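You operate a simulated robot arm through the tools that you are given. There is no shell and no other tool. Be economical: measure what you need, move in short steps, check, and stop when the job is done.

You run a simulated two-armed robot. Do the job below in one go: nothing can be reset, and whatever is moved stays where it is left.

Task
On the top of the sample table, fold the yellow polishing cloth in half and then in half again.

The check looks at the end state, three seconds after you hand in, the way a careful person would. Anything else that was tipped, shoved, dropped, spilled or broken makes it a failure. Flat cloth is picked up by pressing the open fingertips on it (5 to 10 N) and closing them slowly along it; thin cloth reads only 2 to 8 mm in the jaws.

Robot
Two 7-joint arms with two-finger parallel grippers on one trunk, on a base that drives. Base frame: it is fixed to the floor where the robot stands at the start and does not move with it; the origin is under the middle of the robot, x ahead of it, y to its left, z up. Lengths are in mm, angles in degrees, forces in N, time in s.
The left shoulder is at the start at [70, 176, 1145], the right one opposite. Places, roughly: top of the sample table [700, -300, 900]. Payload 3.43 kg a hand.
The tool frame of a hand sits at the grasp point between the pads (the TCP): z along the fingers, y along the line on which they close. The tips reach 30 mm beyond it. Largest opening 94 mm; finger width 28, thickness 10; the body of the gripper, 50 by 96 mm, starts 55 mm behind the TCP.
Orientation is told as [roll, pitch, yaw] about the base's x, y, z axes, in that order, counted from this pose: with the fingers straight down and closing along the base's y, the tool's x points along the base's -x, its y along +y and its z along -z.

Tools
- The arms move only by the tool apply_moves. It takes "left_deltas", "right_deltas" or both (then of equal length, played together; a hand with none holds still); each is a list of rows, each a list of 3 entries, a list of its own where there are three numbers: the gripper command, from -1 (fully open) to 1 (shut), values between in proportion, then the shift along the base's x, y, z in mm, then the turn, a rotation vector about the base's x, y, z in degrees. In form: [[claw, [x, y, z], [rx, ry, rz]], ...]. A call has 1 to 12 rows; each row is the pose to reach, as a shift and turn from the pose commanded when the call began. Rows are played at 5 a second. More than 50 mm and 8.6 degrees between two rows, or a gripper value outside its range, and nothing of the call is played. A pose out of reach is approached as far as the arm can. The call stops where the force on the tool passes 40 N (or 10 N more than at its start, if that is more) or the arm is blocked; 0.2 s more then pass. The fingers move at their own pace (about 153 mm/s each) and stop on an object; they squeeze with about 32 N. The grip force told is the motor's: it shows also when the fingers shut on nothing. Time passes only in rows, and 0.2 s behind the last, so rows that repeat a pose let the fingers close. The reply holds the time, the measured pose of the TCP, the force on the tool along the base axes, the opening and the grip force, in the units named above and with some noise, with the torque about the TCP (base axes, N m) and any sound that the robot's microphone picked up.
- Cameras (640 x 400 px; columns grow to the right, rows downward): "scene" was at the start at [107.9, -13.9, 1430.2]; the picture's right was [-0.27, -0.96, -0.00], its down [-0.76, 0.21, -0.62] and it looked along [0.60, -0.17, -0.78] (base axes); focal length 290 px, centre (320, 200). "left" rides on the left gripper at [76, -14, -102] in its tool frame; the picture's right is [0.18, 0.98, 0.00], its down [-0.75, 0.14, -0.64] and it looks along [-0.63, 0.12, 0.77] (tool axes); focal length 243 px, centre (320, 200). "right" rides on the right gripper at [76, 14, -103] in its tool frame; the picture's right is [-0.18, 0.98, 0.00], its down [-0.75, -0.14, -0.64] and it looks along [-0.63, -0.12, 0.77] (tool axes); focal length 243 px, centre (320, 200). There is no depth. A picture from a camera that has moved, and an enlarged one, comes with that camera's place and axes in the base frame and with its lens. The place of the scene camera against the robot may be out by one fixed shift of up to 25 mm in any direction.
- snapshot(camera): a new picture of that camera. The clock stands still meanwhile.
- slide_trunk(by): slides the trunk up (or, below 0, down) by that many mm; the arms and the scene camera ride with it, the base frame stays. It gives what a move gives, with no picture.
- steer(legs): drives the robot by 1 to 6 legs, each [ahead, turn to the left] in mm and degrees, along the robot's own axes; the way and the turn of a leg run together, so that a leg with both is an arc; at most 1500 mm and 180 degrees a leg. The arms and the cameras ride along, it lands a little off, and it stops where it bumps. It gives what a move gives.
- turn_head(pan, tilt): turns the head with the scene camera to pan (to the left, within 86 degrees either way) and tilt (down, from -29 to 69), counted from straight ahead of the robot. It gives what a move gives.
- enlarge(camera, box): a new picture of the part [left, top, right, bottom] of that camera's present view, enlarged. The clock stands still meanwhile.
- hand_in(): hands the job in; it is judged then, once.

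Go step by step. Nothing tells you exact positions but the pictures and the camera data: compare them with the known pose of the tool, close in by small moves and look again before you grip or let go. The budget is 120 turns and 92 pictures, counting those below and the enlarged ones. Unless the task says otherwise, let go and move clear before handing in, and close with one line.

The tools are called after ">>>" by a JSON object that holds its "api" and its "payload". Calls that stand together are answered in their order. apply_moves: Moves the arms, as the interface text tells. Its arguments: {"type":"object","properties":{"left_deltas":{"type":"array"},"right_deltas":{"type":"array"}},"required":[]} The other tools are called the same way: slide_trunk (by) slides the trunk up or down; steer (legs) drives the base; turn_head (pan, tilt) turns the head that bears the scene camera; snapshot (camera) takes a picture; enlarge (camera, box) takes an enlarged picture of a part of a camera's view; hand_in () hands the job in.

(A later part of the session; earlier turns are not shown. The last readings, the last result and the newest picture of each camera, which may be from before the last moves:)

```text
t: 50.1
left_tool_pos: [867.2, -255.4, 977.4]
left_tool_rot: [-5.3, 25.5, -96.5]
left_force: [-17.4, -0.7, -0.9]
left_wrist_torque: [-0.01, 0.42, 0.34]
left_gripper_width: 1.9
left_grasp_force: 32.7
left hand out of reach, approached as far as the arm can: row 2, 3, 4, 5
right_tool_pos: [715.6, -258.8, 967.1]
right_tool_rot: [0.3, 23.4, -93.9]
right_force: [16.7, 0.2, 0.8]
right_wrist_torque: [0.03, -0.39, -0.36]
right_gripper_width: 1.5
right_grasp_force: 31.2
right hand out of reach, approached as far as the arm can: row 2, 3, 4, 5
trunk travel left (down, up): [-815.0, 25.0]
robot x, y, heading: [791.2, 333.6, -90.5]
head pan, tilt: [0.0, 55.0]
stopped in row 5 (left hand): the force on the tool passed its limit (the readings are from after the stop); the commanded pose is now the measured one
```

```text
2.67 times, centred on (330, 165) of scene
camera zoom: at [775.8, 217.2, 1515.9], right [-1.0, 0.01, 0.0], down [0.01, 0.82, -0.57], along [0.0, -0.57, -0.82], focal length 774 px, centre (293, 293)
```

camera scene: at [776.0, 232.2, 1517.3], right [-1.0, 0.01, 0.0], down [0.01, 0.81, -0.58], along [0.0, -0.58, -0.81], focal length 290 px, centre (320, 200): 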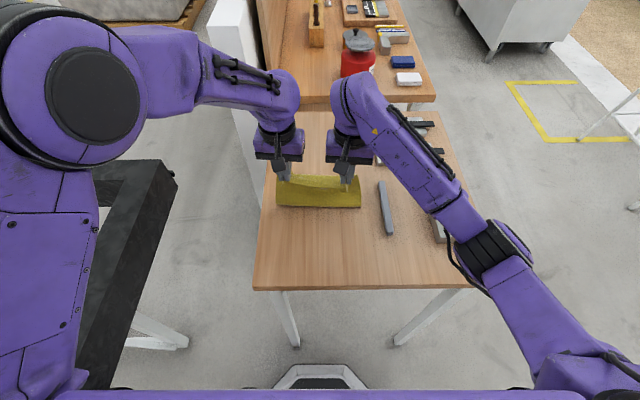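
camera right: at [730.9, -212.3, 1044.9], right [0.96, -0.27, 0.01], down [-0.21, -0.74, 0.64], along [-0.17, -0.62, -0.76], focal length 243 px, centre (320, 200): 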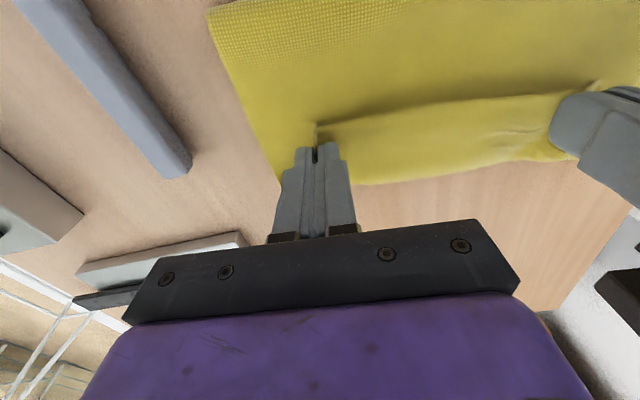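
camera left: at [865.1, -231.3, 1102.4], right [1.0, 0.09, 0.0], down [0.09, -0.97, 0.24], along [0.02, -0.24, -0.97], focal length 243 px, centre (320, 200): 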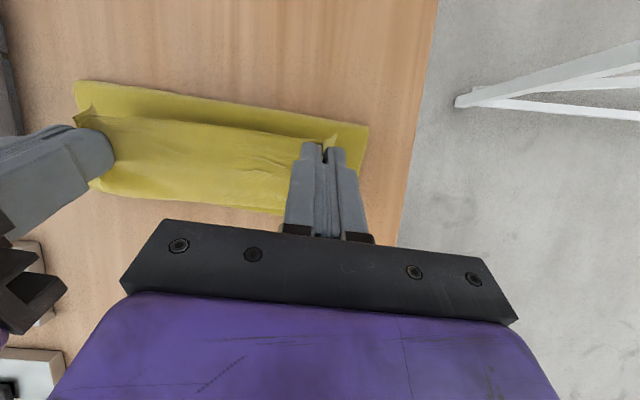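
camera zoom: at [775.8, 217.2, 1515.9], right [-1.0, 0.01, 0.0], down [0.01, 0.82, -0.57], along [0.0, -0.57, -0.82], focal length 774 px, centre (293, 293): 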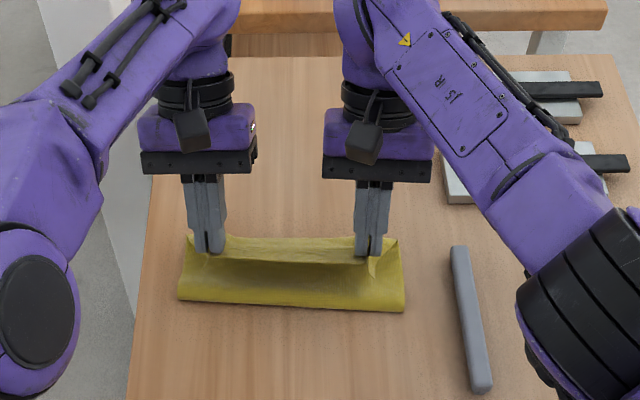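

The tilted arms can't extend further. I'll release the tension sideways and let the base drive forward 25 mm; the base front still has about 100 mm of clearance.

>>> {"api": "apply_moves", "payload": {"left_deltas": [[1, [-3, 1, 0], [0, 0, 0]], [1, [-5, 2, 0], [0, 0, 0]], [1, [-5, 2, 0], [0, 0, 0]]], "right_deltas": [[1, [2, 1, 2], [0, 0, 0]], [1, [4, 2, 4], [0, 0, 0]], [1, [4, 2, 4], [0, 0, 0]]]}}

>>> {"api": "steer", "payload": {"legs": [[25, 0]]}}

>>> {"api": "apply_moves", "payload": {"left_deltas": [[1, [0, 0, 0], [0, 0, 0]], [1, [0, 0, 0], [0, 0, 0]], [1, [0, 0, 0], [0, 0, 0]]], "right_deltas": [[1, [0, 0, 0], [0, 0, 0]], [1, [0, 0, 0], [0, 0, 0]], [1, [0, 0, 0], [0, 0, 0]]]}}

>>> {"api": "enlarge", "payload": {"camera": "scene", "box": [230, 90, 430, 240]}}

>>> {"api": "snapshot", "payload": {"camera": "left"}}

```text
t: 50.9
left_tool_pos: [865.6, -253.8, 975.9]
left_tool_rot: [-4.9, 25.5, -96.4]
left_force: [-9.5, 0.4, -0.4]
left_wrist_torque: [-0.04, 0.25, 0.22]
left_gripper_width: 1.8
left_grasp_force: 31.7
right_tool_pos: [717.7, -258.2, 970.0]
right_tool_rot: [-0.2, 23.4, -94.2]
right_force: [10.5, 0.2, 0.1]
right_wrist_torque: [-0.01, -0.23, -0.17]
right_gripper_width: 1.7
right_grasp_force: 32.0
trunk travel left (down, up): [-815.0, 25.0]
robot x, y, heading: [796.2, 334.0, -90.4]
head pan, tilt: [0.0, 55.0]
```

```text
t: 51.8
left_tool_pos: [864.5, -274.9, 978.6]
left_tool_rot: [-4.9, 25.2, -96.3]
left_force: [-9.0, 0.8, 0.0]
left_wrist_torque: [-0.08, 0.21, 0.18]
left_gripper_width: 1.7
left_grasp_force: 32.0
right_tool_pos: [716.6, -277.0, 973.1]
right_tool_rot: [-0.1, 22.9, -94.0]
right_force: [9.2, 0.5, 0.8]
right_wrist_torque: [-0.04, -0.21, -0.17]
right_gripper_width: 1.9
right_grasp_force: 31.8
trunk travel left (down, up): [-815.0, 25.0]
robot x, y, heading: [794.4, 306.4, -90.4]
head pan, tilt: [0.0, 55.0]
```

```text
t: 52.5
left_tool_pos: [863.9, -279.9, 975.1]
left_tool_rot: [-5.0, 25.7, -96.4]
left_force: [-7.5, -0.6, -0.7]
left_wrist_torque: [0.03, 0.19, 0.16]
left_gripper_width: 1.9
left_grasp_force: 32.3
right_tool_pos: [717.6, -282.0, 969.6]
right_tool_rot: [-0.1, 23.3, -94.1]
right_force: [7.3, 0.5, 0.3]
right_wrist_torque: [0.02, -0.19, -0.16]
right_gripper_width: 1.8
right_grasp_force: 31.5
trunk travel left (down, up): [-815.0, 25.0]
robot x, y, heading: [792.7, 306.4, -90.5]
head pan, tilt: [0.0, 55.0]
```

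```text
2.67 times, centred on (330, 165) of scene
camera zoom: at [776.4, 191.0, 1515.8], right [-1.0, 0.01, 0.0], down [0.01, 0.82, -0.57], along [0.0, -0.57, -0.82], focal length 774 px, centre (293, 293)
```

zoom: 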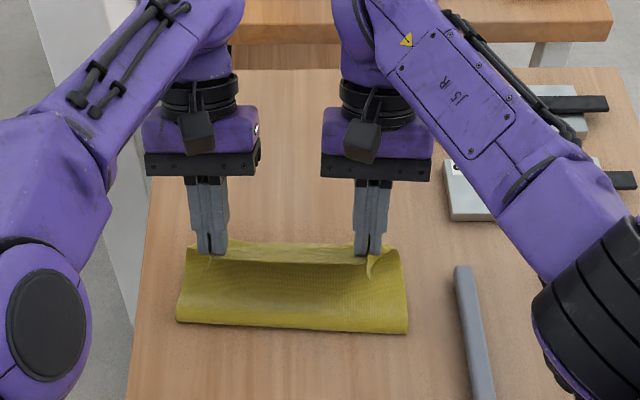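

```text
61 pictures are left
camera left: at [862.2, -255.1, 1101.1], right [1.0, 0.09, 0.0], down [0.09, -0.97, 0.24], along [0.02, -0.24, -0.97], focal length 243 px, centre (320, 200)
```

left: 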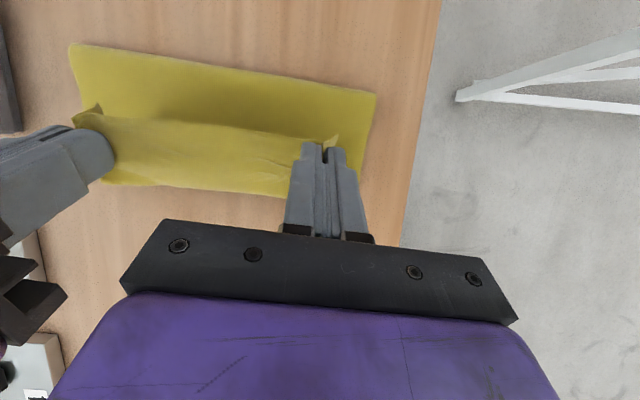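

The flap now slopes cleanly from the fold line up to the hands, just above the far edge. I'll open both hands, let it fall, and back straight up along the fingers.

>>> {"api": "apply_moves", "payload": {"left_deltas": [[0.4, [0, 0, 0], [0, 0, 0]], [0.3, [0, 0, 0], [0, 0, 0]], [0.3, [0, 0, 0], [0, 0, 0]], [0.3, [0, -6, 20], [0, 0, 0]], [0.3, [0, -12, 50], [0, 0, 0]], [0.3, [0, 10, 80], [-8, 0, 0]], [0.3, [0, 30, 110], [-16, 0, 0]]], "right_deltas": [[0.4, [0, 0, 0], [0, 0, 0]], [0.3, [0, 0, 0], [0, 0, 0]], [0.3, [0, 0, 0], [0, 0, 0]], [0.3, [0, -6, 20], [0, 0, 0]], [0.3, [0, -12, 50], [0, 0, 0]], [0.3, [-10, 10, 80], [-8, 0, 0]], [0.3, [-30, 30, 110], [-16, 0, 0]]]}}

>>> {"api": "enlarge", "payload": {"camera": "scene", "box": [230, 90, 430, 240]}}

>>> {"api": "snapshot", "payload": {"camera": "left"}}

>>> {"api": "snapshot", "payload": {"camera": "right"}}

```text
t: 54.1
left_tool_pos: [865.2, -244.3, 1091.1]
left_tool_rot: [-3.0, 9.2, -95.9]
left_force: [0.1, 0.0, -0.1]
left_wrist_torque: [-0.06, 0.02, -0.01]
left_gripper_width: 33.1
left_grasp_force: 0.2
left hand out of reach, approached as far as the arm can: row 4, 5
right_tool_pos: [684.5, -248.9, 1081.9]
right_tool_rot: [1.0, 7.0, -94.0]
right_force: [-0.1, 0.4, 0.5]
right_wrist_torque: [-0.06, 0.01, 0.02]
right_gripper_width: 32.9
right_grasp_force: 0.0
right hand out of reach, approached as far as the arm can: row 5
trunk travel left (down, up): [-815.0, 25.0]
robot x, y, heading: [792.2, 306.5, -90.4]
head pan, tilt: [0.0, 55.0]
```

```text
2.67 times, centred on (330, 165) of scene
camera zoom: at [776.4, 200.6, 1516.5], right [-1.0, 0.01, 0.0], down [0.01, 0.82, -0.58], along [0.0, -0.58, -0.82], focal length 774 px, centre (293, 293)
```

zoom: 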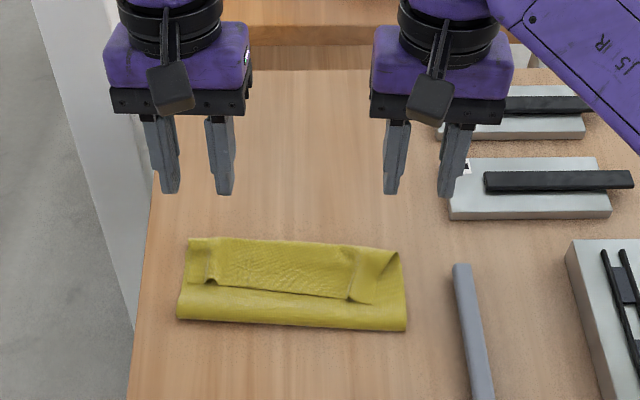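

```text
59 pictures are left
camera left: at [863.6, -185.4, 1203.8], right [1.0, 0.09, -0.02], down [0.09, -0.86, 0.51], along [0.03, -0.51, -0.86], focal length 243 px, centre (320, 200)
```

left: 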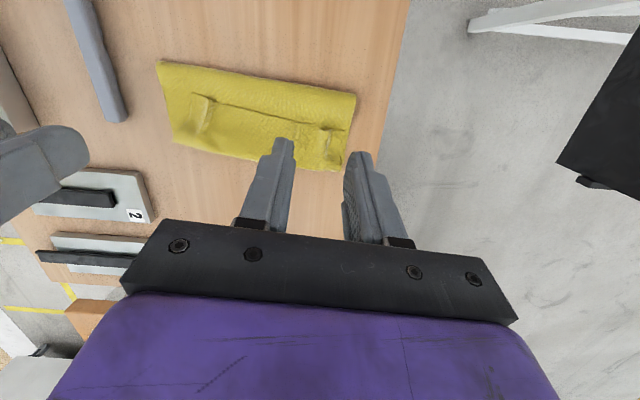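

```text
58 pictures are left
camera right: at [702.9, -185.8, 1193.8], right [0.97, -0.25, -0.01], down [-0.21, -0.81, 0.54], along [-0.14, -0.52, -0.84], focal length 243 px, centre (320, 200)
```

right: 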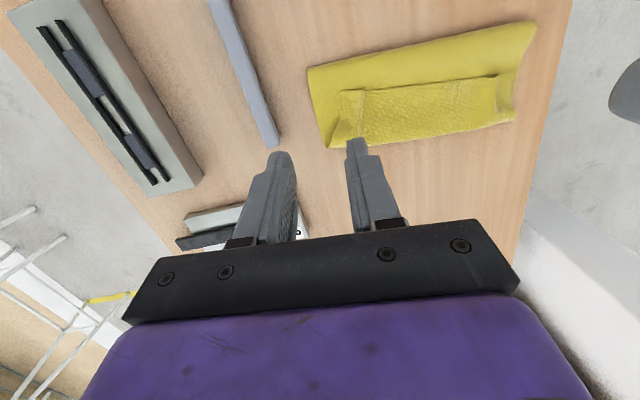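

The hem fell back: the flap doubles over by about 45 mm, and the fold line sits near y = −205 instead of −178. I'll pick the edge up again and redo the arc with the cloth kept taut, starting with the hands vertical above the hem.

>>> {"api": "apply_moves", "payload": {"left_deltas": [[0.36, [0, 10, -20], [-5, -1, 0]], [0.36, [0, 10, -50], [-9.4, -2, 0]], [0.36, [3, 5, -85], [-9.4, -2, 0]], [0.36, [5, 0, -116], [-9.4, -2, 0]], [0.36, [5, 0, -116], [-9.4, -2, 0]]], "right_deltas": [[0.36, [10, 5, -20], [-4, 1, 0]], [0.36, [20, 5, -50], [-6.9, 1.5, 0]], [0.36, [32, 5, -80], [-6.9, 1.5, 0]], [0.36, [40, 5, -107], [-6.9, 1.5, 0]], [0.36, [40, 5, -107], [-6.9, 1.5, 0]]]}}

>>> {"api": "snapshot", "payload": {"camera": "left"}}

>>> {"api": "snapshot", "payload": {"camera": "right"}}

```text
t: 55.4
left_tool_pos: [871.0, -248.0, 969.8]
left_tool_rot: [-0.2, 0.3, -95.5]
left_force: [-0.1, -0.3, -0.1]
left_wrist_torque: [-0.01, -0.01, 0.0]
left_gripper_width: 30.4
left_grasp_force: 0.1
right_tool_pos: [727.6, -247.5, 974.0]
right_tool_rot: [0.0, 0.2, -93.9]
right_force: [0.4, 0.9, -0.6]
right_wrist_torque: [0.04, 0.0, 0.0]
right_gripper_width: 30.0
right_grasp_force: 0.1
trunk travel left (down, up): [-815.0, 25.0]
robot x, y, heading: [794.5, 306.5, -90.3]
head pan, tilt: [0.0, 55.0]
```

```text
57 pictures are left
camera left: at [864.6, -171.8, 1072.2], right [1.0, 0.09, 0.0], down [0.07, -0.77, 0.64], along [0.05, -0.63, -0.77], focal length 243 px, centre (320, 200)
```

left: 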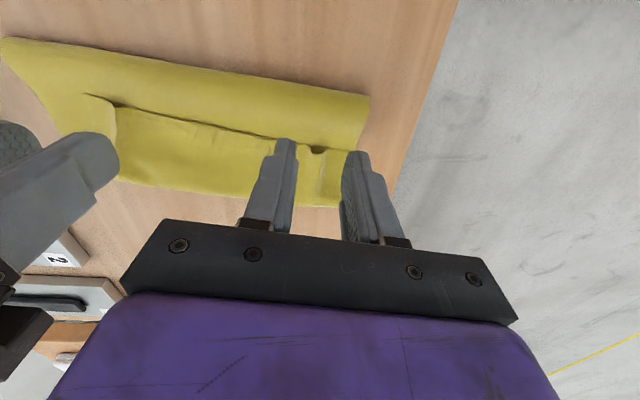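

```text
56 pictures are left
camera right: at [745.7, -172.9, 1077.9], right [0.97, -0.25, 0.0], down [-0.19, -0.74, 0.64], along [-0.16, -0.62, -0.77], focal length 243 px, centre (320, 200)
```

right: 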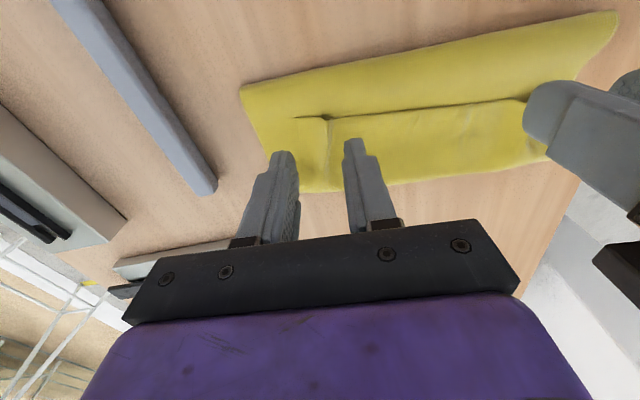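

The old pinch ridges still stand at about (871,−257) and (734,−240). I'll straddle each one with the tips just above the lower layers and close without pressing.

>>> {"api": "apply_moves", "payload": {"left_deltas": [[0.36, [0, -4, -15], [0, 0, 0]], [0.36, [1, -5, -28], [0, 0, 0]], [0.36, [1, -5, -34], [0, 0, 0]], [0.5, [1, -5, -35], [0, 0, 0]], [0.6, [1, -5, -35], [0, 0, 0]], [0.7, [1, -5, -35], [0, 0, 0]], [0.8, [1, -5, -35], [0, 0, 0]], [0.9, [1, -5, -35], [0, 0, 0]], [1, [1, -5, -35], [0, 0, 0]], [1, [1, -5, -35], [0, 0, 0]]], "right_deltas": [[0.36, [4, 6, -18], [0, 0, 0]], [0.36, [6, 8, -32], [0, 0, 0]], [0.36, [6, 8, -38], [0, 0, 0]], [0.5, [6, 8, -39], [0, 0, 0]], [0.6, [6, 8, -39], [0, 0, 0]], [0.7, [6, 8, -39], [0, 0, 0]], [0.8, [6, 8, -39], [0, 0, 0]], [0.9, [6, 8, -39], [0, 0, 0]], [1, [6, 8, -39], [0, 0, 0]], [1, [6, 8, -39], [0, 0, 0]]]}}

>>> {"api": "snapshot", "payload": {"camera": "left"}}

>>> {"api": "snapshot", "payload": {"camera": "right"}}

```text
t: 57.5
left_tool_pos: [871.5, -254.4, 934.3]
left_tool_rot: [-0.2, 0.4, -95.6]
left_force: [-0.4, 1.0, -0.3]
left_wrist_torque: [0.02, -0.05, -0.05]
left_gripper_width: 1.5
left_grasp_force: 32.0
right_tool_pos: [734.6, -238.8, 933.3]
right_tool_rot: [-0.1, 0.3, -93.9]
right_force: [0.2, -1.0, -0.9]
right_wrist_torque: [0.01, 0.02, -0.01]
right_gripper_width: 1.7
right_grasp_force: 31.5
trunk travel left (down, up): [-815.0, 25.0]
robot x, y, heading: [790.7, 307.3, -90.5]
head pan, tilt: [0.0, 55.0]
```

```text
55 pictures are left
camera left: at [864.2, -178.0, 1037.7], right [1.0, 0.09, 0.0], down [0.07, -0.77, 0.64], along [0.05, -0.63, -0.77], focal length 243 px, centre (320, 200)
```

left: 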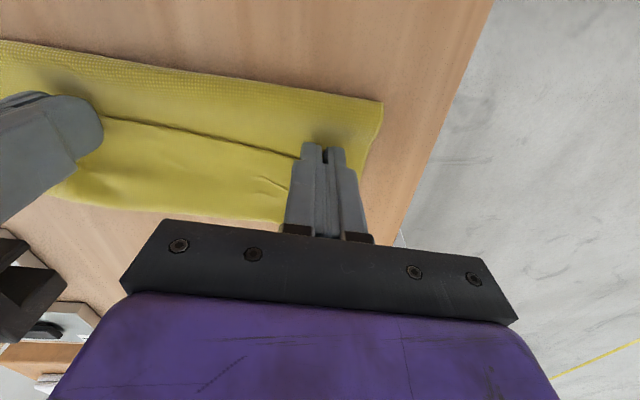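

```text
54 pictures are left
camera right: at [753.2, -164.4, 1036.9], right [0.97, -0.25, 0.0], down [-0.19, -0.75, 0.64], along [-0.16, -0.62, -0.77], focal length 243 px, centre (320, 200)
```

right: 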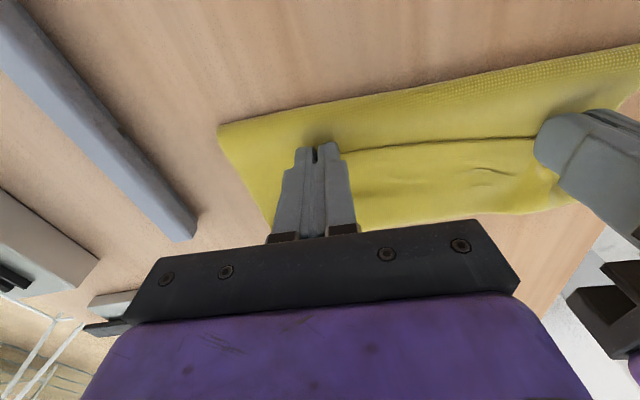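

Both ridges are pinched again. I'll lift and carry the edge back to directly above the wanted fold line.

>>> {"api": "apply_moves", "payload": {"left_deltas": [[1, [0, 3, 12], [0, 0, 0]], [1, [0, 8, 26], [0, 0, 0]], [1, [0, 15, 42], [0, 0, 0]], [1, [1, 25, 60], [0, 0, 0]], [1, [2, 40, 80], [0, 0, 0]], [1, [3, 55, 98], [0, 0, 0]], [1, [4, 69, 111], [0, 0, 0]], [1, [4, 69, 111], [0, 0, 0]]], "right_deltas": [[1, [0, 3, 12], [0, 0, 0]], [1, [0, 8, 26], [0, 0, 0]], [1, [0, 15, 42], [0, 0, 0]], [1, [0, 25, 60], [0, 0, 0]], [1, [1, 40, 80], [0, 0, 0]], [1, [1, 55, 98], [0, 0, 0]], [1, [2, 67, 111], [0, 0, 0]], [1, [2, 67, 111], [0, 0, 0]]]}}

>>> {"api": "enlarge", "payload": {"camera": "scene", "box": [230, 90, 430, 240]}}

>>> {"api": "snapshot", "payload": {"camera": "left"}}

```text
t: 59.4
left_tool_pos: [873.4, -183.8, 1045.6]
left_tool_rot: [-0.3, 0.5, -95.6]
left_force: [0.2, -0.3, -0.8]
left_wrist_torque: [0.01, 0.01, -0.01]
left_gripper_width: 1.8
left_grasp_force: 32.8
right_tool_pos: [735.6, -172.7, 1044.4]
right_tool_rot: [0.0, 0.3, -93.8]
right_force: [1.8, -0.6, 1.2]
right_wrist_torque: [0.01, -0.02, 0.01]
right_gripper_width: 1.6
right_grasp_force: 31.7
trunk travel left (down, up): [-815.0, 25.0]
robot x, y, heading: [791.5, 306.5, -90.3]
head pan, tilt: [0.0, 55.0]
```

```text
2.67 times, centred on (330, 165) of scene
camera zoom: at [776.3, 191.7, 1515.8], right [-1.0, 0.01, 0.0], down [0.01, 0.82, -0.57], along [0.0, -0.57, -0.82], focal length 774 px, centre (293, 293)
```

zoom: 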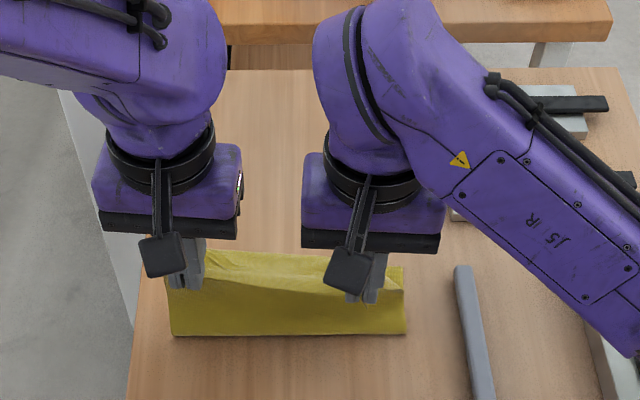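

```text
52 pictures are left
camera left: at [867.8, -108.7, 1149.0], right [1.0, 0.09, 0.0], down [0.07, -0.77, 0.64], along [0.05, -0.63, -0.77], focal length 243 px, centre (320, 200)
```

left: 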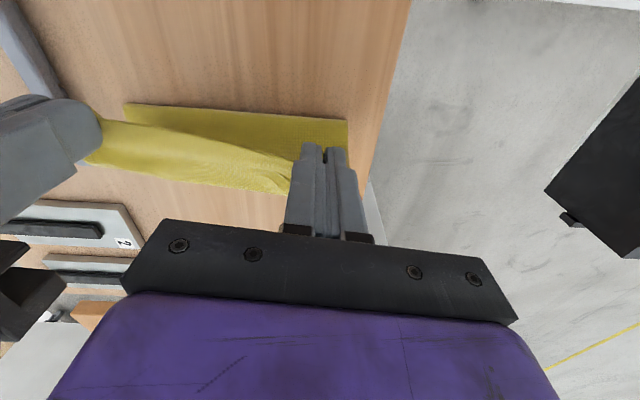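

The fold line is still near y ≈ −203 with some slack. I'll pull the edge up and toward me until the lower layer rolls out to −178.

>>> {"api": "apply_moves", "payload": {"left_deltas": [[1, [0, 12, 5], [0, 0, 0]], [1, [1, 25, 10], [0, 0, 0]], [1, [1, 38, 14], [0, 0, 0]], [1, [1, 38, 14], [0, 0, 0]]], "right_deltas": [[1, [0, 12, 5], [0, 0, 0]], [1, [1, 25, 10], [0, 0, 0]], [1, [1, 38, 14], [0, 0, 0]], [1, [1, 38, 14], [0, 0, 0]]]}}

>>> {"api": "enlarge", "payload": {"camera": "scene", "box": [230, 90, 430, 240]}}

>>> {"api": "snapshot", "payload": {"camera": "left"}}

```text
t: 60.4
left_tool_pos: [874.9, -146.8, 1060.7]
left_tool_rot: [-0.3, 0.4, -95.7]
left_force: [-12.2, -2.0, -2.4]
left_wrist_torque: [-0.01, 0.39, -0.06]
left_gripper_width: 1.8
left_grasp_force: 31.8
right_tool_pos: [729.1, -161.3, 1041.0]
right_tool_rot: [0.1, 0.3, -93.6]
right_force: [12.5, 1.4, 1.9]
right_wrist_torque: [0.03, -0.38, 0.12]
right_gripper_width: 1.6
right_grasp_force: 32.1
right hand out of reach, approached as far as the arm can: row 1, 2, 3, 4
trunk travel left (down, up): [-815.0, 25.0]
robot x, y, heading: [793.0, 304.4, -90.2]
head pan, tilt: [0.0, 55.0]
```

```text
2.67 times, centred on (330, 165) of scene
camera zoom: at [776.2, 192.5, 1515.9], right [-1.0, 0.01, 0.0], down [0.01, 0.82, -0.57], along [0.0, -0.57, -0.82], focal length 774 px, centre (293, 293)
```

zoom: 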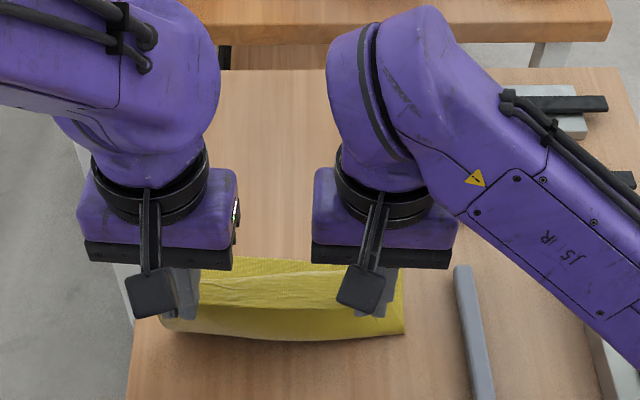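

```text
50 pictures are left
camera left: at [868.5, -70.0, 1164.2], right [1.0, 0.09, 0.0], down [0.07, -0.77, 0.64], along [0.05, -0.63, -0.77], focal length 243 px, centre (320, 200)
```

left: 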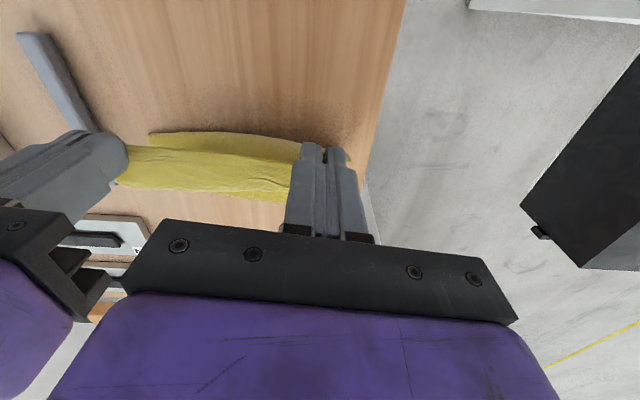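

The right arm is at its near limit. I'll even the hands out and back the base 40 mm, which also pulls the edge toward me.

>>> {"api": "apply_moves", "payload": {"left_deltas": [[1, [-3, -8, -3], [0, 0, 0]], [1, [-5, -16, -6], [0, 0, 0]], [1, [-5, -16, -6], [0, 0, 0]]]}}

>>> {"api": "steer", "payload": {"legs": [[-40, 0]]}}

>>> {"api": "apply_moves", "payload": {"left_deltas": [[1, [0, 0, 0], [0, 0, 0]], [1, [0, 0, 0], [0, 0, 0]], [1, [0, 0, 0], [0, 0, 0]]], "right_deltas": [[1, [0, 0, 0], [0, 0, 0]], [1, [0, 0, 0], [0, 0, 0]], [1, [0, 0, 0], [0, 0, 0]]]}}

>>> {"api": "snapshot", "payload": {"camera": "left"}}

>>> {"api": "enlarge", "payload": {"camera": "scene", "box": [230, 90, 430, 240]}}

```text
t: 61.1
left_tool_pos: [870.3, -162.0, 1055.0]
left_tool_rot: [-0.2, 0.4, -95.6]
left_force: [-4.5, 0.3, -0.7]
left_wrist_torque: [0.02, 0.19, 0.0]
left_gripper_width: 1.9
left_grasp_force: 32.1
right_tool_pos: [727.8, -161.0, 1041.6]
right_tool_rot: [0.1, 0.4, -93.8]
right_force: [5.2, -0.4, 0.8]
right_wrist_torque: [-0.03, -0.14, 0.03]
right_gripper_width: 1.3
right_grasp_force: 31.6
trunk travel left (down, up): [-815.0, 25.0]
robot x, y, heading: [789.6, 305.6, -90.3]
head pan, tilt: [0.0, 55.0]
```

```text
t: 62.0
left_tool_pos: [871.0, -127.3, 1052.9]
left_tool_rot: [-0.2, 0.8, -95.5]
left_force: [-5.0, 0.1, -0.9]
left_wrist_torque: [0.03, 0.14, -0.05]
left_gripper_width: 1.8
left_grasp_force: 31.7
right_tool_pos: [728.3, -126.5, 1038.3]
right_tool_rot: [0.2, 0.6, -93.8]
right_force: [4.7, -1.4, 1.1]
right_wrist_torque: [0.02, -0.14, 0.03]
right_gripper_width: 1.7
right_grasp_force: 31.9
trunk travel left (down, up): [-815.0, 25.0]
robot x, y, heading: [794.6, 347.2, -90.5]
head pan, tilt: [0.0, 55.0]
```

```text
t: 62.8
left_tool_pos: [871.1, -120.7, 1055.4]
left_tool_rot: [-0.2, 0.4, -95.7]
left_force: [-2.9, 0.0, -0.8]
left_wrist_torque: [-0.01, 0.13, -0.04]
left_gripper_width: 1.5
left_grasp_force: 31.6
right_tool_pos: [727.8, -118.6, 1042.7]
right_tool_rot: [0.2, 0.2, -93.6]
right_force: [4.2, 0.4, 0.1]
right_wrist_torque: [-0.03, -0.12, 0.02]
right_gripper_width: 1.8
right_grasp_force: 32.6
trunk travel left (down, up): [-815.0, 25.0]
robot x, y, heading: [791.1, 348.9, -90.3]
head pan, tilt: [0.0, 55.0]
```

```text
49 pictures are left
camera left: at [864.6, -44.9, 1158.7], right [1.0, 0.09, 0.0], down [0.07, -0.77, 0.64], along [0.05, -0.63, -0.77], focal length 243 px, centre (320, 200)
```

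left: 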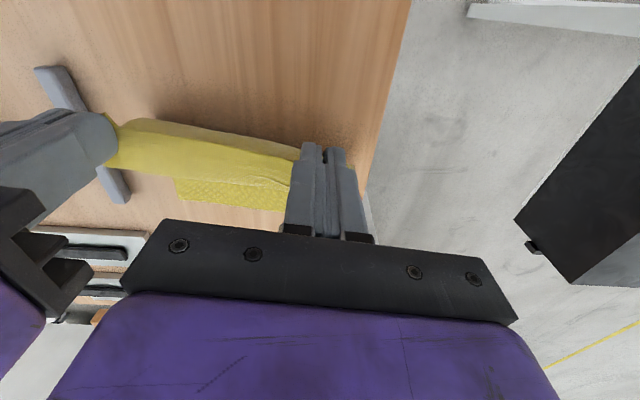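

```text
2.67 times, centred on (330, 165) of scene
camera zoom: at [776.5, 234.7, 1516.1], right [-1.0, 0.01, 0.0], down [0.01, 0.82, -0.57], along [0.0, -0.57, -0.82], focal length 774 px, centre (293, 293)
```

zoom: 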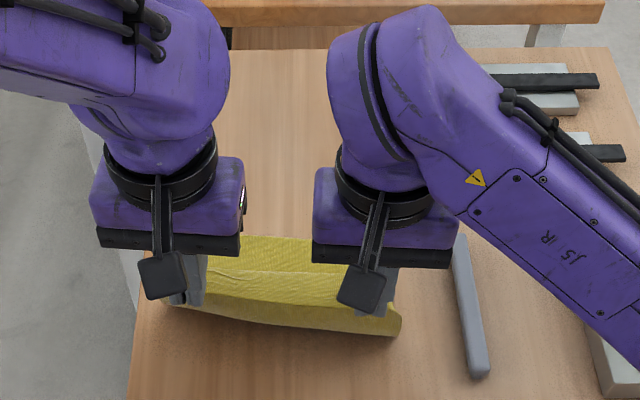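

The edge is now held above the fold line. I'll swing it over again, higher and taut this time, and check the far edge at mid-arc.

>>> {"api": "apply_moves", "payload": {"left_deltas": [[1, [-1, -15, 5], [0, 0, 0]], [1, [-2, -30, 7], [0, 0, 0]], [1, [-4, -50, 4], [0, 0, 0]], [1, [-6, -70, -1], [0, 0, 0]], [1, [-7, -90, -9], [0, 0, 0]], [1, [-9, -110, -20], [0, 0, 0]], [1, [-9, -110, -20], [0, 0, 0]]], "right_deltas": [[1, [0, -15, 12], [0, 0, 0]], [1, [-1, -30, 19], [0, 0, 0]], [1, [-2, -50, 16], [0, 0, 0]], [1, [-4, -70, 11], [0, 0, 0]], [1, [-5, -90, 3], [0, 0, 0]], [1, [-7, -107, -8], [0, 0, 0]], [1, [-7, -107, -8], [0, 0, 0]]]}}

>>> {"api": "enlarge", "payload": {"camera": "scene", "box": [230, 90, 430, 240]}}

>>> {"api": "snapshot", "payload": {"camera": "left"}}

>>> {"api": "snapshot", "payload": {"camera": "right"}}

```text
t: 64.4
left_tool_pos: [861.9, -233.0, 1035.4]
left_tool_rot: [-0.3, 0.4, -95.6]
left_force: [-0.9, 0.0, -0.5]
left_wrist_torque: [-0.06, 0.05, 0.0]
left_gripper_width: 1.8
left_grasp_force: 31.8
right_tool_pos: [721.1, -226.8, 1033.7]
right_tool_rot: [0.1, 0.2, -93.7]
right_force: [1.0, 1.0, 0.2]
right_wrist_torque: [0.0, -0.02, 0.02]
right_gripper_width: 1.7
right_grasp_force: 32.3
trunk travel left (down, up): [-815.0, 25.0]
robot x, y, heading: [790.6, 349.4, -90.4]
head pan, tilt: [0.0, 55.0]
```

```text
2.67 times, centred on (330, 165) of scene
camera zoom: at [776.4, 233.6, 1516.0], right [-1.0, 0.01, 0.0], down [0.01, 0.82, -0.57], along [0.0, -0.57, -0.82], focal length 774 px, centre (293, 293)
```

zoom: 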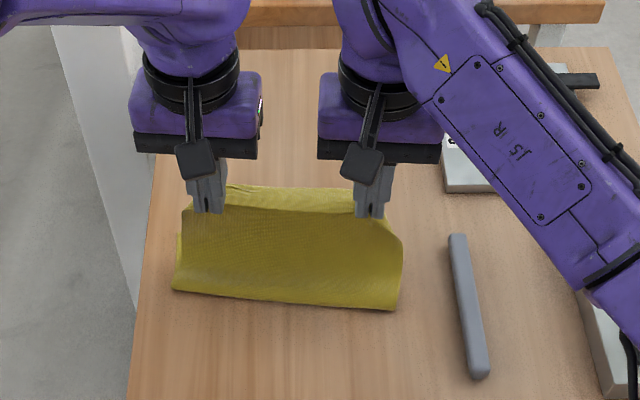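

```text
46 pictures are left
camera left: at [855.5, -156.4, 1138.6], right [1.0, 0.09, 0.0], down [0.07, -0.77, 0.64], along [0.05, -0.63, -0.77], focal length 243 px, centre (320, 200)
```

left: 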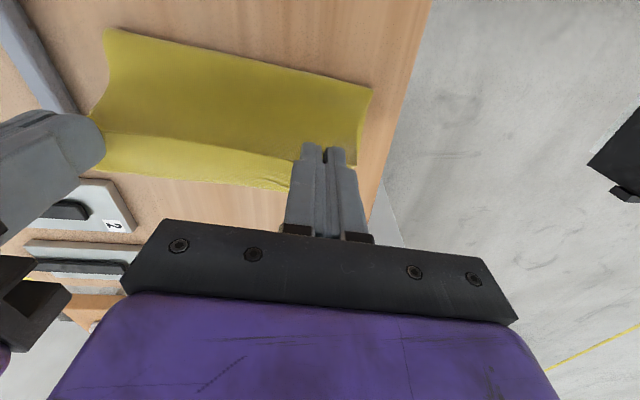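

```text
45 pictures are left
camera right: at [740.3, -152.5, 1137.2], right [0.97, -0.25, 0.0], down [-0.19, -0.75, 0.64], along [-0.16, -0.62, -0.77], focal length 243 px, centre (320, 200)
```

right: 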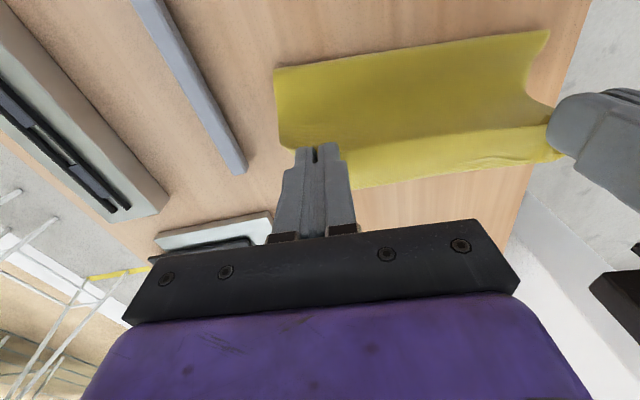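

That is a clean fold this time: fold line from (688,−188) to (911,−217) and the lower layer's far edge near y ≈ −340. The base will carry the hands 40 mm further over, slightly lower, before I lay the flap down.

>>> {"api": "apply_moves", "payload": {"left_deltas": [[1, [-1, -6, -5], [0, 0, 0]], [1, [-2, -10, -10], [0, 0, 0]], [1, [-2, -10, -10], [0, 0, 0]]], "right_deltas": [[1, [-1, -6, -7], [0, 0, 0]], [1, [-2, -10, -14], [0, 0, 0]], [1, [-2, -10, -14], [0, 0, 0]]]}}

>>> {"api": "steer", "payload": {"legs": [[40, 0]]}}

>>> {"api": "apply_moves", "payload": {"left_deltas": [[1, [0, 0, 0], [0, 0, 0]], [1, [0, 0, 0], [0, 0, 0]], [1, [0, 0, 0], [0, 0, 0]]], "right_deltas": [[1, [0, 0, 0], [0, 0, 0]], [1, [0, 0, 0], [0, 0, 0]], [1, [0, 0, 0], [0, 0, 0]]]}}

>>> {"api": "snapshot", "payload": {"camera": "left"}}

```text
t: 65.2
left_tool_pos: [859.3, -241.9, 1024.5]
left_tool_rot: [-0.3, 0.4, -95.6]
left_force: [-0.6, 0.4, -0.1]
left_wrist_torque: [-0.03, 0.03, -0.07]
left_gripper_width: 1.6
left_grasp_force: 31.8
right_tool_pos: [719.8, -236.6, 1020.8]
right_tool_rot: [0.1, 0.2, -93.8]
right_force: [1.3, -0.4, -0.3]
right_wrist_torque: [-0.01, 0.01, 0.0]
right_gripper_width: 1.6
right_grasp_force: 32.0
trunk travel left (down, up): [-815.0, 25.0]
robot x, y, heading: [795.7, 349.2, -90.5]
head pan, tilt: [0.0, 55.0]
```

```text
t: 66.1
left_tool_pos: [858.8, -273.9, 1031.7]
left_tool_rot: [-0.1, -0.2, -95.7]
left_force: [-0.4, 0.5, 0.5]
left_wrist_torque: [-0.05, -0.01, -0.01]
left_gripper_width: 1.7
left_grasp_force: 31.3
right_tool_pos: [718.9, -268.3, 1025.1]
right_tool_rot: [0.1, -0.2, -93.8]
right_force: [-0.3, 1.1, 0.0]
right_wrist_torque: [-0.02, 0.01, 0.01]
right_gripper_width: 1.7
right_grasp_force: 32.1
trunk travel left (down, up): [-815.0, 25.0]
robot x, y, heading: [790.4, 305.1, -90.3]
head pan, tilt: [0.0, 55.0]
```

```text
t: 66.9
left_tool_pos: [859.5, -282.9, 1026.5]
left_tool_rot: [-0.3, 0.4, -95.7]
left_force: [-0.7, 0.5, 0.5]
left_wrist_torque: [-0.03, -0.03, 0.06]
left_gripper_width: 1.9
left_grasp_force: 32.1
right_tool_pos: [719.4, -277.5, 1019.4]
right_tool_rot: [0.1, 0.3, -93.7]
right_force: [1.1, -0.7, -0.1]
right_wrist_torque: [0.02, -0.06, -0.03]
right_gripper_width: 1.7
right_grasp_force: 32.2
trunk travel left (down, up): [-815.0, 25.0]
robot x, y, heading: [791.4, 307.0, -90.8]
head pan, tilt: [0.0, 55.0]
```

```text
44 pictures are left
camera left: at [853.2, -206.0, 1128.8], right [1.0, 0.09, 0.0], down [0.07, -0.77, 0.64], along [0.05, -0.63, -0.77], focal length 243 px, centre (320, 200)
```

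left: 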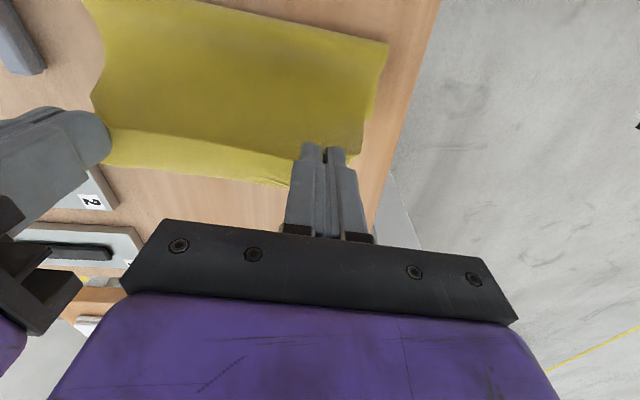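

The strip beyond the hands moves with them: it is the hem hooking under the pinch, not the far edge, so I have pulled the fold line too far. I'll carry the edge back and back the base 60 mm so the lower layer lies down again.

>>> {"api": "apply_moves", "payload": {"left_deltas": [[1, [2, 25, 0], [0, 0, 0]], [1, [4, 50, -3], [0, 0, 0]], [1, [6, 70, -6], [0, 0, 0]], [1, [7, 83, -10], [0, 0, 0]], [1, [7, 83, -10], [0, 0, 0]]], "right_deltas": [[1, [2, 25, 0], [0, 0, 0]], [1, [4, 50, -1], [0, 0, 0]], [1, [6, 70, -2], [0, 0, 0]], [1, [7, 86, -3], [0, 0, 0]], [1, [7, 86, -3], [0, 0, 0]]]}}

>>> {"api": "steer", "payload": {"legs": [[-65, 0]]}}

>>> {"api": "apply_moves", "payload": {"left_deltas": [[1, [0, 0, 0], [0, 0, 0]], [1, [0, 0, 0], [0, 0, 0]], [1, [0, 0, 0], [0, 0, 0]]], "right_deltas": [[1, [0, 0, 0], [0, 0, 0]], [1, [0, 0, 0], [0, 0, 0]], [1, [0, 0, 0], [0, 0, 0]]]}}

>>> {"api": "snapshot", "payload": {"camera": "left"}}

>>> {"api": "enlarge", "payload": {"camera": "scene", "box": [230, 90, 430, 240]}}

```text
t: 68.1
left_tool_pos: [866.4, -197.8, 1015.6]
left_tool_rot: [-0.3, 0.4, -95.7]
left_force: [-0.4, -0.5, -0.3]
left_wrist_torque: [-0.02, 0.01, -0.01]
left_gripper_width: 1.7
left_grasp_force: 31.6
right_tool_pos: [726.4, -189.1, 1017.3]
right_tool_rot: [0.2, 0.2, -93.6]
right_force: [0.8, -0.1, 0.1]
right_wrist_torque: [0.0, -0.03, 0.02]
right_gripper_width: 1.6
right_grasp_force: 33.1
trunk travel left (down, up): [-815.0, 25.0]
robot x, y, heading: [793.9, 309.3, -90.0]
head pan, tilt: [0.0, 55.0]
```

```text
t: 69.1
left_tool_pos: [867.1, -136.2, 1013.6]
left_tool_rot: [-0.2, 0.4, -95.6]
left_force: [-0.7, 0.2, 0.0]
left_wrist_torque: [0.03, 0.01, -0.01]
left_gripper_width: 1.6
left_grasp_force: 32.1
right_tool_pos: [726.7, -127.8, 1015.6]
right_tool_rot: [0.2, 0.4, -93.6]
right_force: [0.6, -0.5, -1.3]
right_wrist_torque: [0.03, -0.02, 0.0]
right_gripper_width: 1.3
right_grasp_force: 31.6
trunk travel left (down, up): [-815.0, 25.0]
robot x, y, heading: [792.2, 373.9, -90.4]
head pan, tilt: [0.0, 55.0]
```

```text
t: 69.9
left_tool_pos: [866.7, -132.3, 1015.8]
left_tool_rot: [-0.2, 0.2, -95.5]
left_force: [-0.7, 0.3, 0.0]
left_wrist_torque: [0.04, -0.03, 0.01]
left_gripper_width: 1.6
left_grasp_force: 31.9
right_tool_pos: [726.5, -122.5, 1019.0]
right_tool_rot: [0.0, 0.1, -93.7]
right_force: [0.9, 1.2, 0.0]
right_wrist_torque: [-0.01, -0.02, 0.0]
right_gripper_width: 1.8
right_grasp_force: 31.9
trunk travel left (down, up): [-815.0, 25.0]
robot x, y, heading: [791.8, 372.3, -90.5]
head pan, tilt: [0.0, 55.0]
```

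```text
43 pictures are left
camera left: at [860.7, -55.0, 1119.2], right [1.0, 0.09, 0.0], down [0.07, -0.77, 0.64], along [0.05, -0.64, -0.77], focal length 243 px, centre (320, 200)
```

left: 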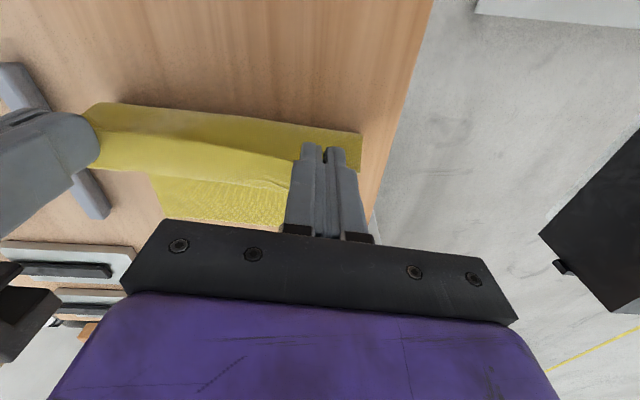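

```text
2.67 times, centred on (330, 165) of scene
camera zoom: at [776.8, 259.5, 1516.1], right [-1.0, 0.01, 0.0], down [0.01, 0.82, -0.57], along [0.0, -0.57, -0.82], focal length 774 px, centre (293, 293)
```

zoom: 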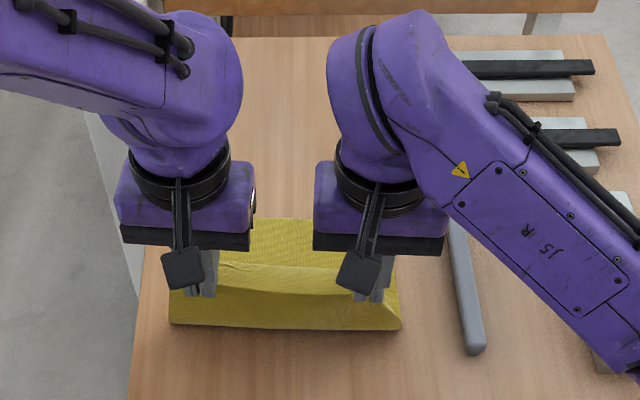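

The fold line is back at y ≈ −147 and the far edge is near −283, so the halves nearly match. I'll lay the flap over on a tighter arc so the fold line stays put.

>>> {"api": "apply_moves", "payload": {"left_deltas": [[1, [-2, -25, 4], [0, 0, 0]], [1, [-4, -42, 3], [0, 0, 0]], [1, [-5, -58, -2], [0, 0, 0]], [1, [-6, -72, -8], [0, 0, 0]], [1, [-8, -86, -18], [0, 0, 0]], [1, [-9, -97, -30], [0, 0, 0]], [1, [-9, -105, -42], [0, 0, 0]], [1, [-10, -112, -56], [0, 0, 0]], [1, [-10, -116, -66], [0, 0, 0]], [1, [-10, -116, -66], [0, 0, 0]]], "right_deltas": [[1, [-2, -25, 2], [0, 0, 0]], [1, [-4, -42, 1], [0, 0, 0]], [1, [-5, -58, -4], [0, 0, 0]], [1, [-6, -72, -11], [0, 0, 0]], [1, [-8, -86, -21], [0, 0, 0]], [1, [-9, -97, -33], [0, 0, 0]], [1, [-9, -105, -45], [0, 0, 0]], [1, [-10, -112, -59], [0, 0, 0]], [1, [-10, -116, -69], [0, 0, 0]], [1, [-10, -116, -69], [0, 0, 0]]]}}

>>> {"api": "snapshot", "payload": {"camera": "left"}}

>>> {"api": "enlarge", "payload": {"camera": "scene", "box": [230, 90, 430, 240]}}

```text
t: 72.1
left_tool_pos: [856.3, -248.6, 949.7]
left_tool_rot: [-0.2, 0.4, -95.6]
left_force: [-0.6, 0.5, 0.2]
left_wrist_torque: [-0.05, 0.01, -0.02]
left_gripper_width: 1.7
left_grasp_force: 32.3
right_tool_pos: [715.8, -242.4, 948.7]
right_tool_rot: [0.1, 0.2, -93.7]
right_force: [0.8, 0.8, -0.6]
right_wrist_torque: [0.0, -0.05, -0.01]
right_gripper_width: 1.7
right_grasp_force: 31.9
trunk travel left (down, up): [-815.0, 25.0]
robot x, y, heading: [795.9, 373.3, -90.5]
head pan, tilt: [0.0, 55.0]
```

```text
41 pictures are left
camera left: at [850.1, -171.9, 1052.0], right [1.0, 0.09, 0.0], down [0.07, -0.77, 0.64], along [0.05, -0.64, -0.77], focal length 243 px, centre (320, 200)
```

left: 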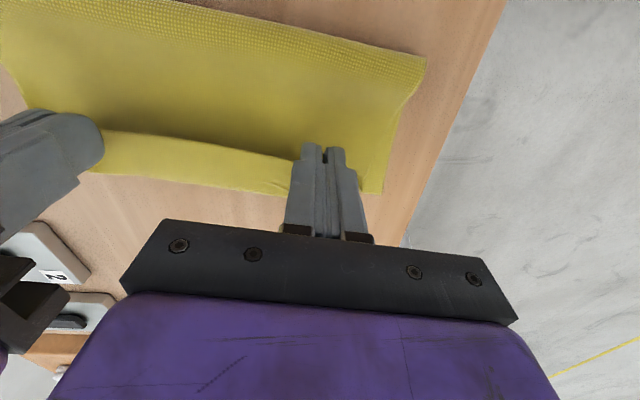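

```text
2.67 times, centred on (330, 165) of scene
camera zoom: at [776.7, 258.1, 1516.0], right [-1.0, 0.01, 0.0], down [0.01, 0.82, -0.57], along [0.0, -0.57, -0.82], focal length 774 px, centre (293, 293)
```

zoom: 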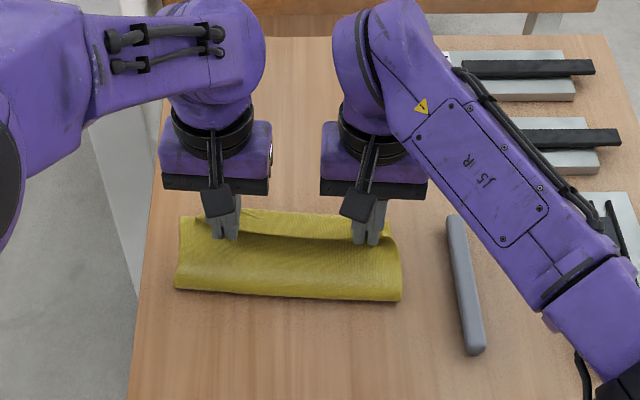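

The fold line drifts every time because pinching across the edge makes the hem hook backward. Instead I'll lay the cloth flat again and re-grip with the jaws turned 90°, closing across the edge so the sheet hangs straight from the tips.

>>> {"api": "apply_moves", "payload": {"left_deltas": [[1, [1, 4, 14], [0, 0, 0]], [1, [2, 12, 34], [0, 0, 0]], [1, [3, 25, 52], [0, 0, 0]], [1, [4, 45, 64], [0, 0, 0]], [1, [5, 68, 70], [0, 0, 0]], [1, [7, 92, 68], [0, 0, 0]], [1, [8, 112, 64], [0, 0, 0]], [1, [9, 126, 60], [0, 0, 0]]], "right_deltas": [[1, [1, 4, 14], [0, 0, 0]], [1, [2, 12, 34], [0, 0, 0]], [1, [3, 25, 52], [0, 0, 0]], [1, [4, 45, 64], [0, 0, 0]], [1, [5, 68, 70], [0, 0, 0]], [1, [7, 92, 68], [0, 0, 0]], [1, [8, 112, 64], [0, 0, 0]], [1, [9, 126, 60], [0, 0, 0]]]}}

>>> {"api": "steer", "payload": {"legs": [[-55, 0]]}}

>>> {"api": "apply_moves", "payload": {"left_deltas": [[1, [0, 0, -10], [0, 0, 0]], [1, [0, 6, -25], [0, 0, 0]], [1, [0, 14, -40], [0, 0, 0]], [1, [0, 20, -55], [0, 0, 0]], [1, [0, 24, -68], [0, 0, 0]], [1, [0, 26, -72], [0, 0, 0]], [1, [0, 26, -72], [0, 0, 0]]], "right_deltas": [[1, [0, 0, -10], [0, 0, 0]], [1, [0, 6, -25], [0, 0, 0]], [1, [0, 14, -40], [0, 0, 0]], [1, [0, 20, -55], [0, 0, 0]], [1, [0, 24, -68], [0, 0, 0]], [1, [0, 26, -72], [0, 0, 0]], [1, [0, 26, -72], [0, 0, 0]]]}}

>>> {"api": "snapshot", "payload": {"camera": "scene"}}

>>> {"api": "snapshot", "payload": {"camera": "left"}}

```text
t: 73.9
left_tool_pos: [867.5, -121.2, 1012.7]
left_tool_rot: [-0.1, 0.3, -95.6]
left_force: [-2.3, 0.6, -0.2]
left_wrist_torque: [-0.04, 0.04, -0.02]
left_gripper_width: 1.8
left_grasp_force: 32.1
right_tool_pos: [725.5, -114.1, 1012.1]
right_tool_rot: [0.0, 0.2, -93.6]
right_force: [1.2, 0.4, -0.3]
right_wrist_torque: [0.0, -0.04, 0.02]
right_gripper_width: 1.4
right_grasp_force: 32.1
trunk travel left (down, up): [-815.0, 25.0]
robot x, y, heading: [793.1, 373.5, -90.4]
head pan, tilt: [0.0, 55.0]
```

```text
t: 74.8
left_tool_pos: [866.1, -70.4, 1008.8]
left_tool_rot: [-0.2, 0.6, -95.6]
left_force: [-1.7, 0.1, -0.1]
left_wrist_torque: [-0.02, 0.06, -0.02]
left_gripper_width: 1.8
left_grasp_force: 32.4
right_tool_pos: [725.7, -63.4, 1007.6]
right_tool_rot: [0.0, 0.4, -93.6]
right_force: [1.8, -0.2, -0.1]
right_wrist_torque: [0.0, -0.05, -0.01]
right_gripper_width: 1.3
right_grasp_force: 32.2
trunk travel left (down, up): [-815.0, 25.0]
robot x, y, heading: [792.0, 428.5, -90.7]
head pan, tilt: [0.0, 55.0]
```

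```text
t: 76.5
left_tool_pos: [866.7, -40.9, 938.8]
left_tool_rot: [-0.2, 0.3, -95.6]
left_force: [0.0, -0.6, 0.5]
left_wrist_torque: [-0.02, 0.01, -0.02]
left_gripper_width: 1.7
left_grasp_force: 32.2
right_tool_pos: [726.7, -33.1, 939.9]
right_tool_rot: [0.1, 0.3, -93.7]
right_force: [0.2, 0.4, -0.1]
right_wrist_torque: [0.0, -0.01, 0.0]
right_gripper_width: 1.5
right_grasp_force: 32.3
trunk travel left (down, up): [-815.0, 25.0]
robot x, y, heading: [795.5, 427.9, -90.4]
head pan, tilt: [0.0, 55.0]
```

```text
39 pictures are left
camera scene: at [777.1, 312.2, 1515.9], right [-1.0, 0.01, 0.0], down [0.01, 0.82, -0.57], along [0.0, -0.57, -0.82], focal length 290 px, centre (320, 200)
```

scene: 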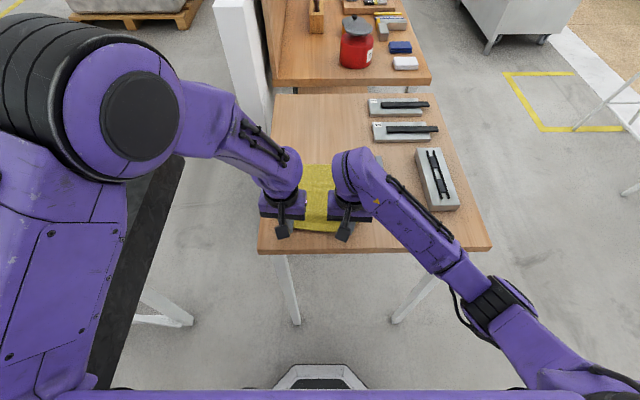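

```text
38 pictures are left
camera left: at [860.7, 35.3, 1041.0], right [1.0, 0.09, 0.0], down [0.07, -0.77, 0.64], along [0.05, -0.63, -0.77], focal length 243 px, centre (320, 200)
```

left: 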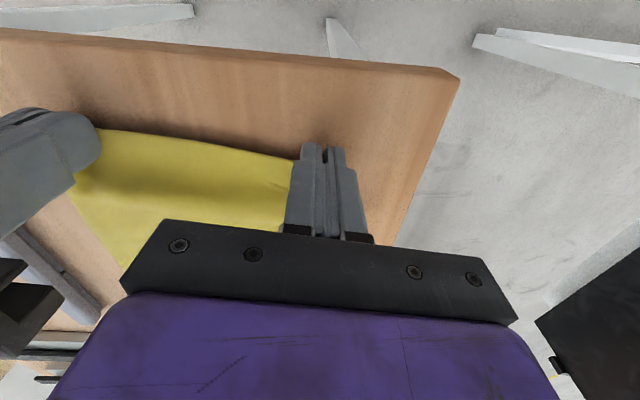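

The cloth is spread flat again. I'll lower, let go, lift, and back the hands off to see it.

>>> {"api": "apply_moves", "payload": {"left_deltas": [[1, [0, 0, -4], [0, 0, 0]], [0.6, [0, 0, -4], [0, 0, 0]], [0.4, [0, 0, -4], [0, 0, 0]], [0.4, [0, 0, 20], [0, 0, 0]], [0.4, [20, 0, 60], [0, 0, 10]], [0.4, [40, 0, 90], [0, 0, 18]], [0.4, [50, 0, 100], [0, 0, 26]]], "right_deltas": [[1, [0, 0, -4], [0, 0, 0]], [0.6, [0, 0, -4], [0, 0, 0]], [0.4, [0, 0, -4], [0, 0, 0]], [0.4, [0, 0, 20], [0, 0, 0]], [0.4, [-20, 0, 60], [0, 0, -8]], [0.4, [-40, 0, 90], [0, 0, -16]], [0.4, [-60, 0, 100], [0, 0, -24]]]}}

>>> {"api": "enlarge", "payload": {"camera": "scene", "box": [230, 120, 430, 270]}}

>>> {"api": "snapshot", "payload": {"camera": "left"}}

```text
refused: row 5 steps farther than a row can; nothing moved
```

```text
2.67 times, centred on (330, 195) of scene
camera zoom: at [777.1, 312.2, 1515.9], right [-1.0, 0.01, 0.0], down [0.01, 0.82, -0.57], along [0.0, -0.57, -0.82], focal length 774 px, centre (293, 213)
```

zoom: 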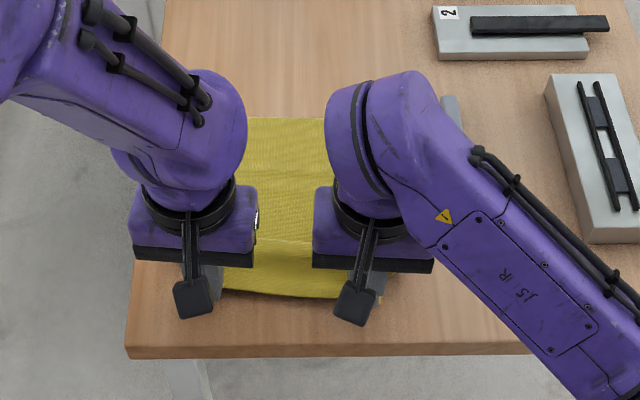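

```text
36 pictures are left
camera left: at [860.7, 35.3, 1041.0], right [1.0, 0.09, 0.0], down [0.07, -0.77, 0.64], along [0.05, -0.63, -0.77], focal length 243 px, centre (320, 200)
```

left: 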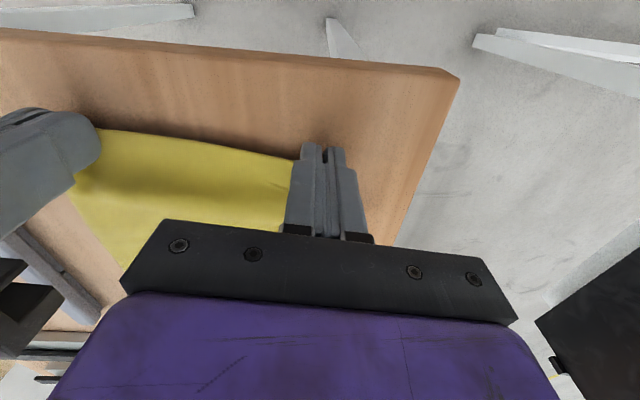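

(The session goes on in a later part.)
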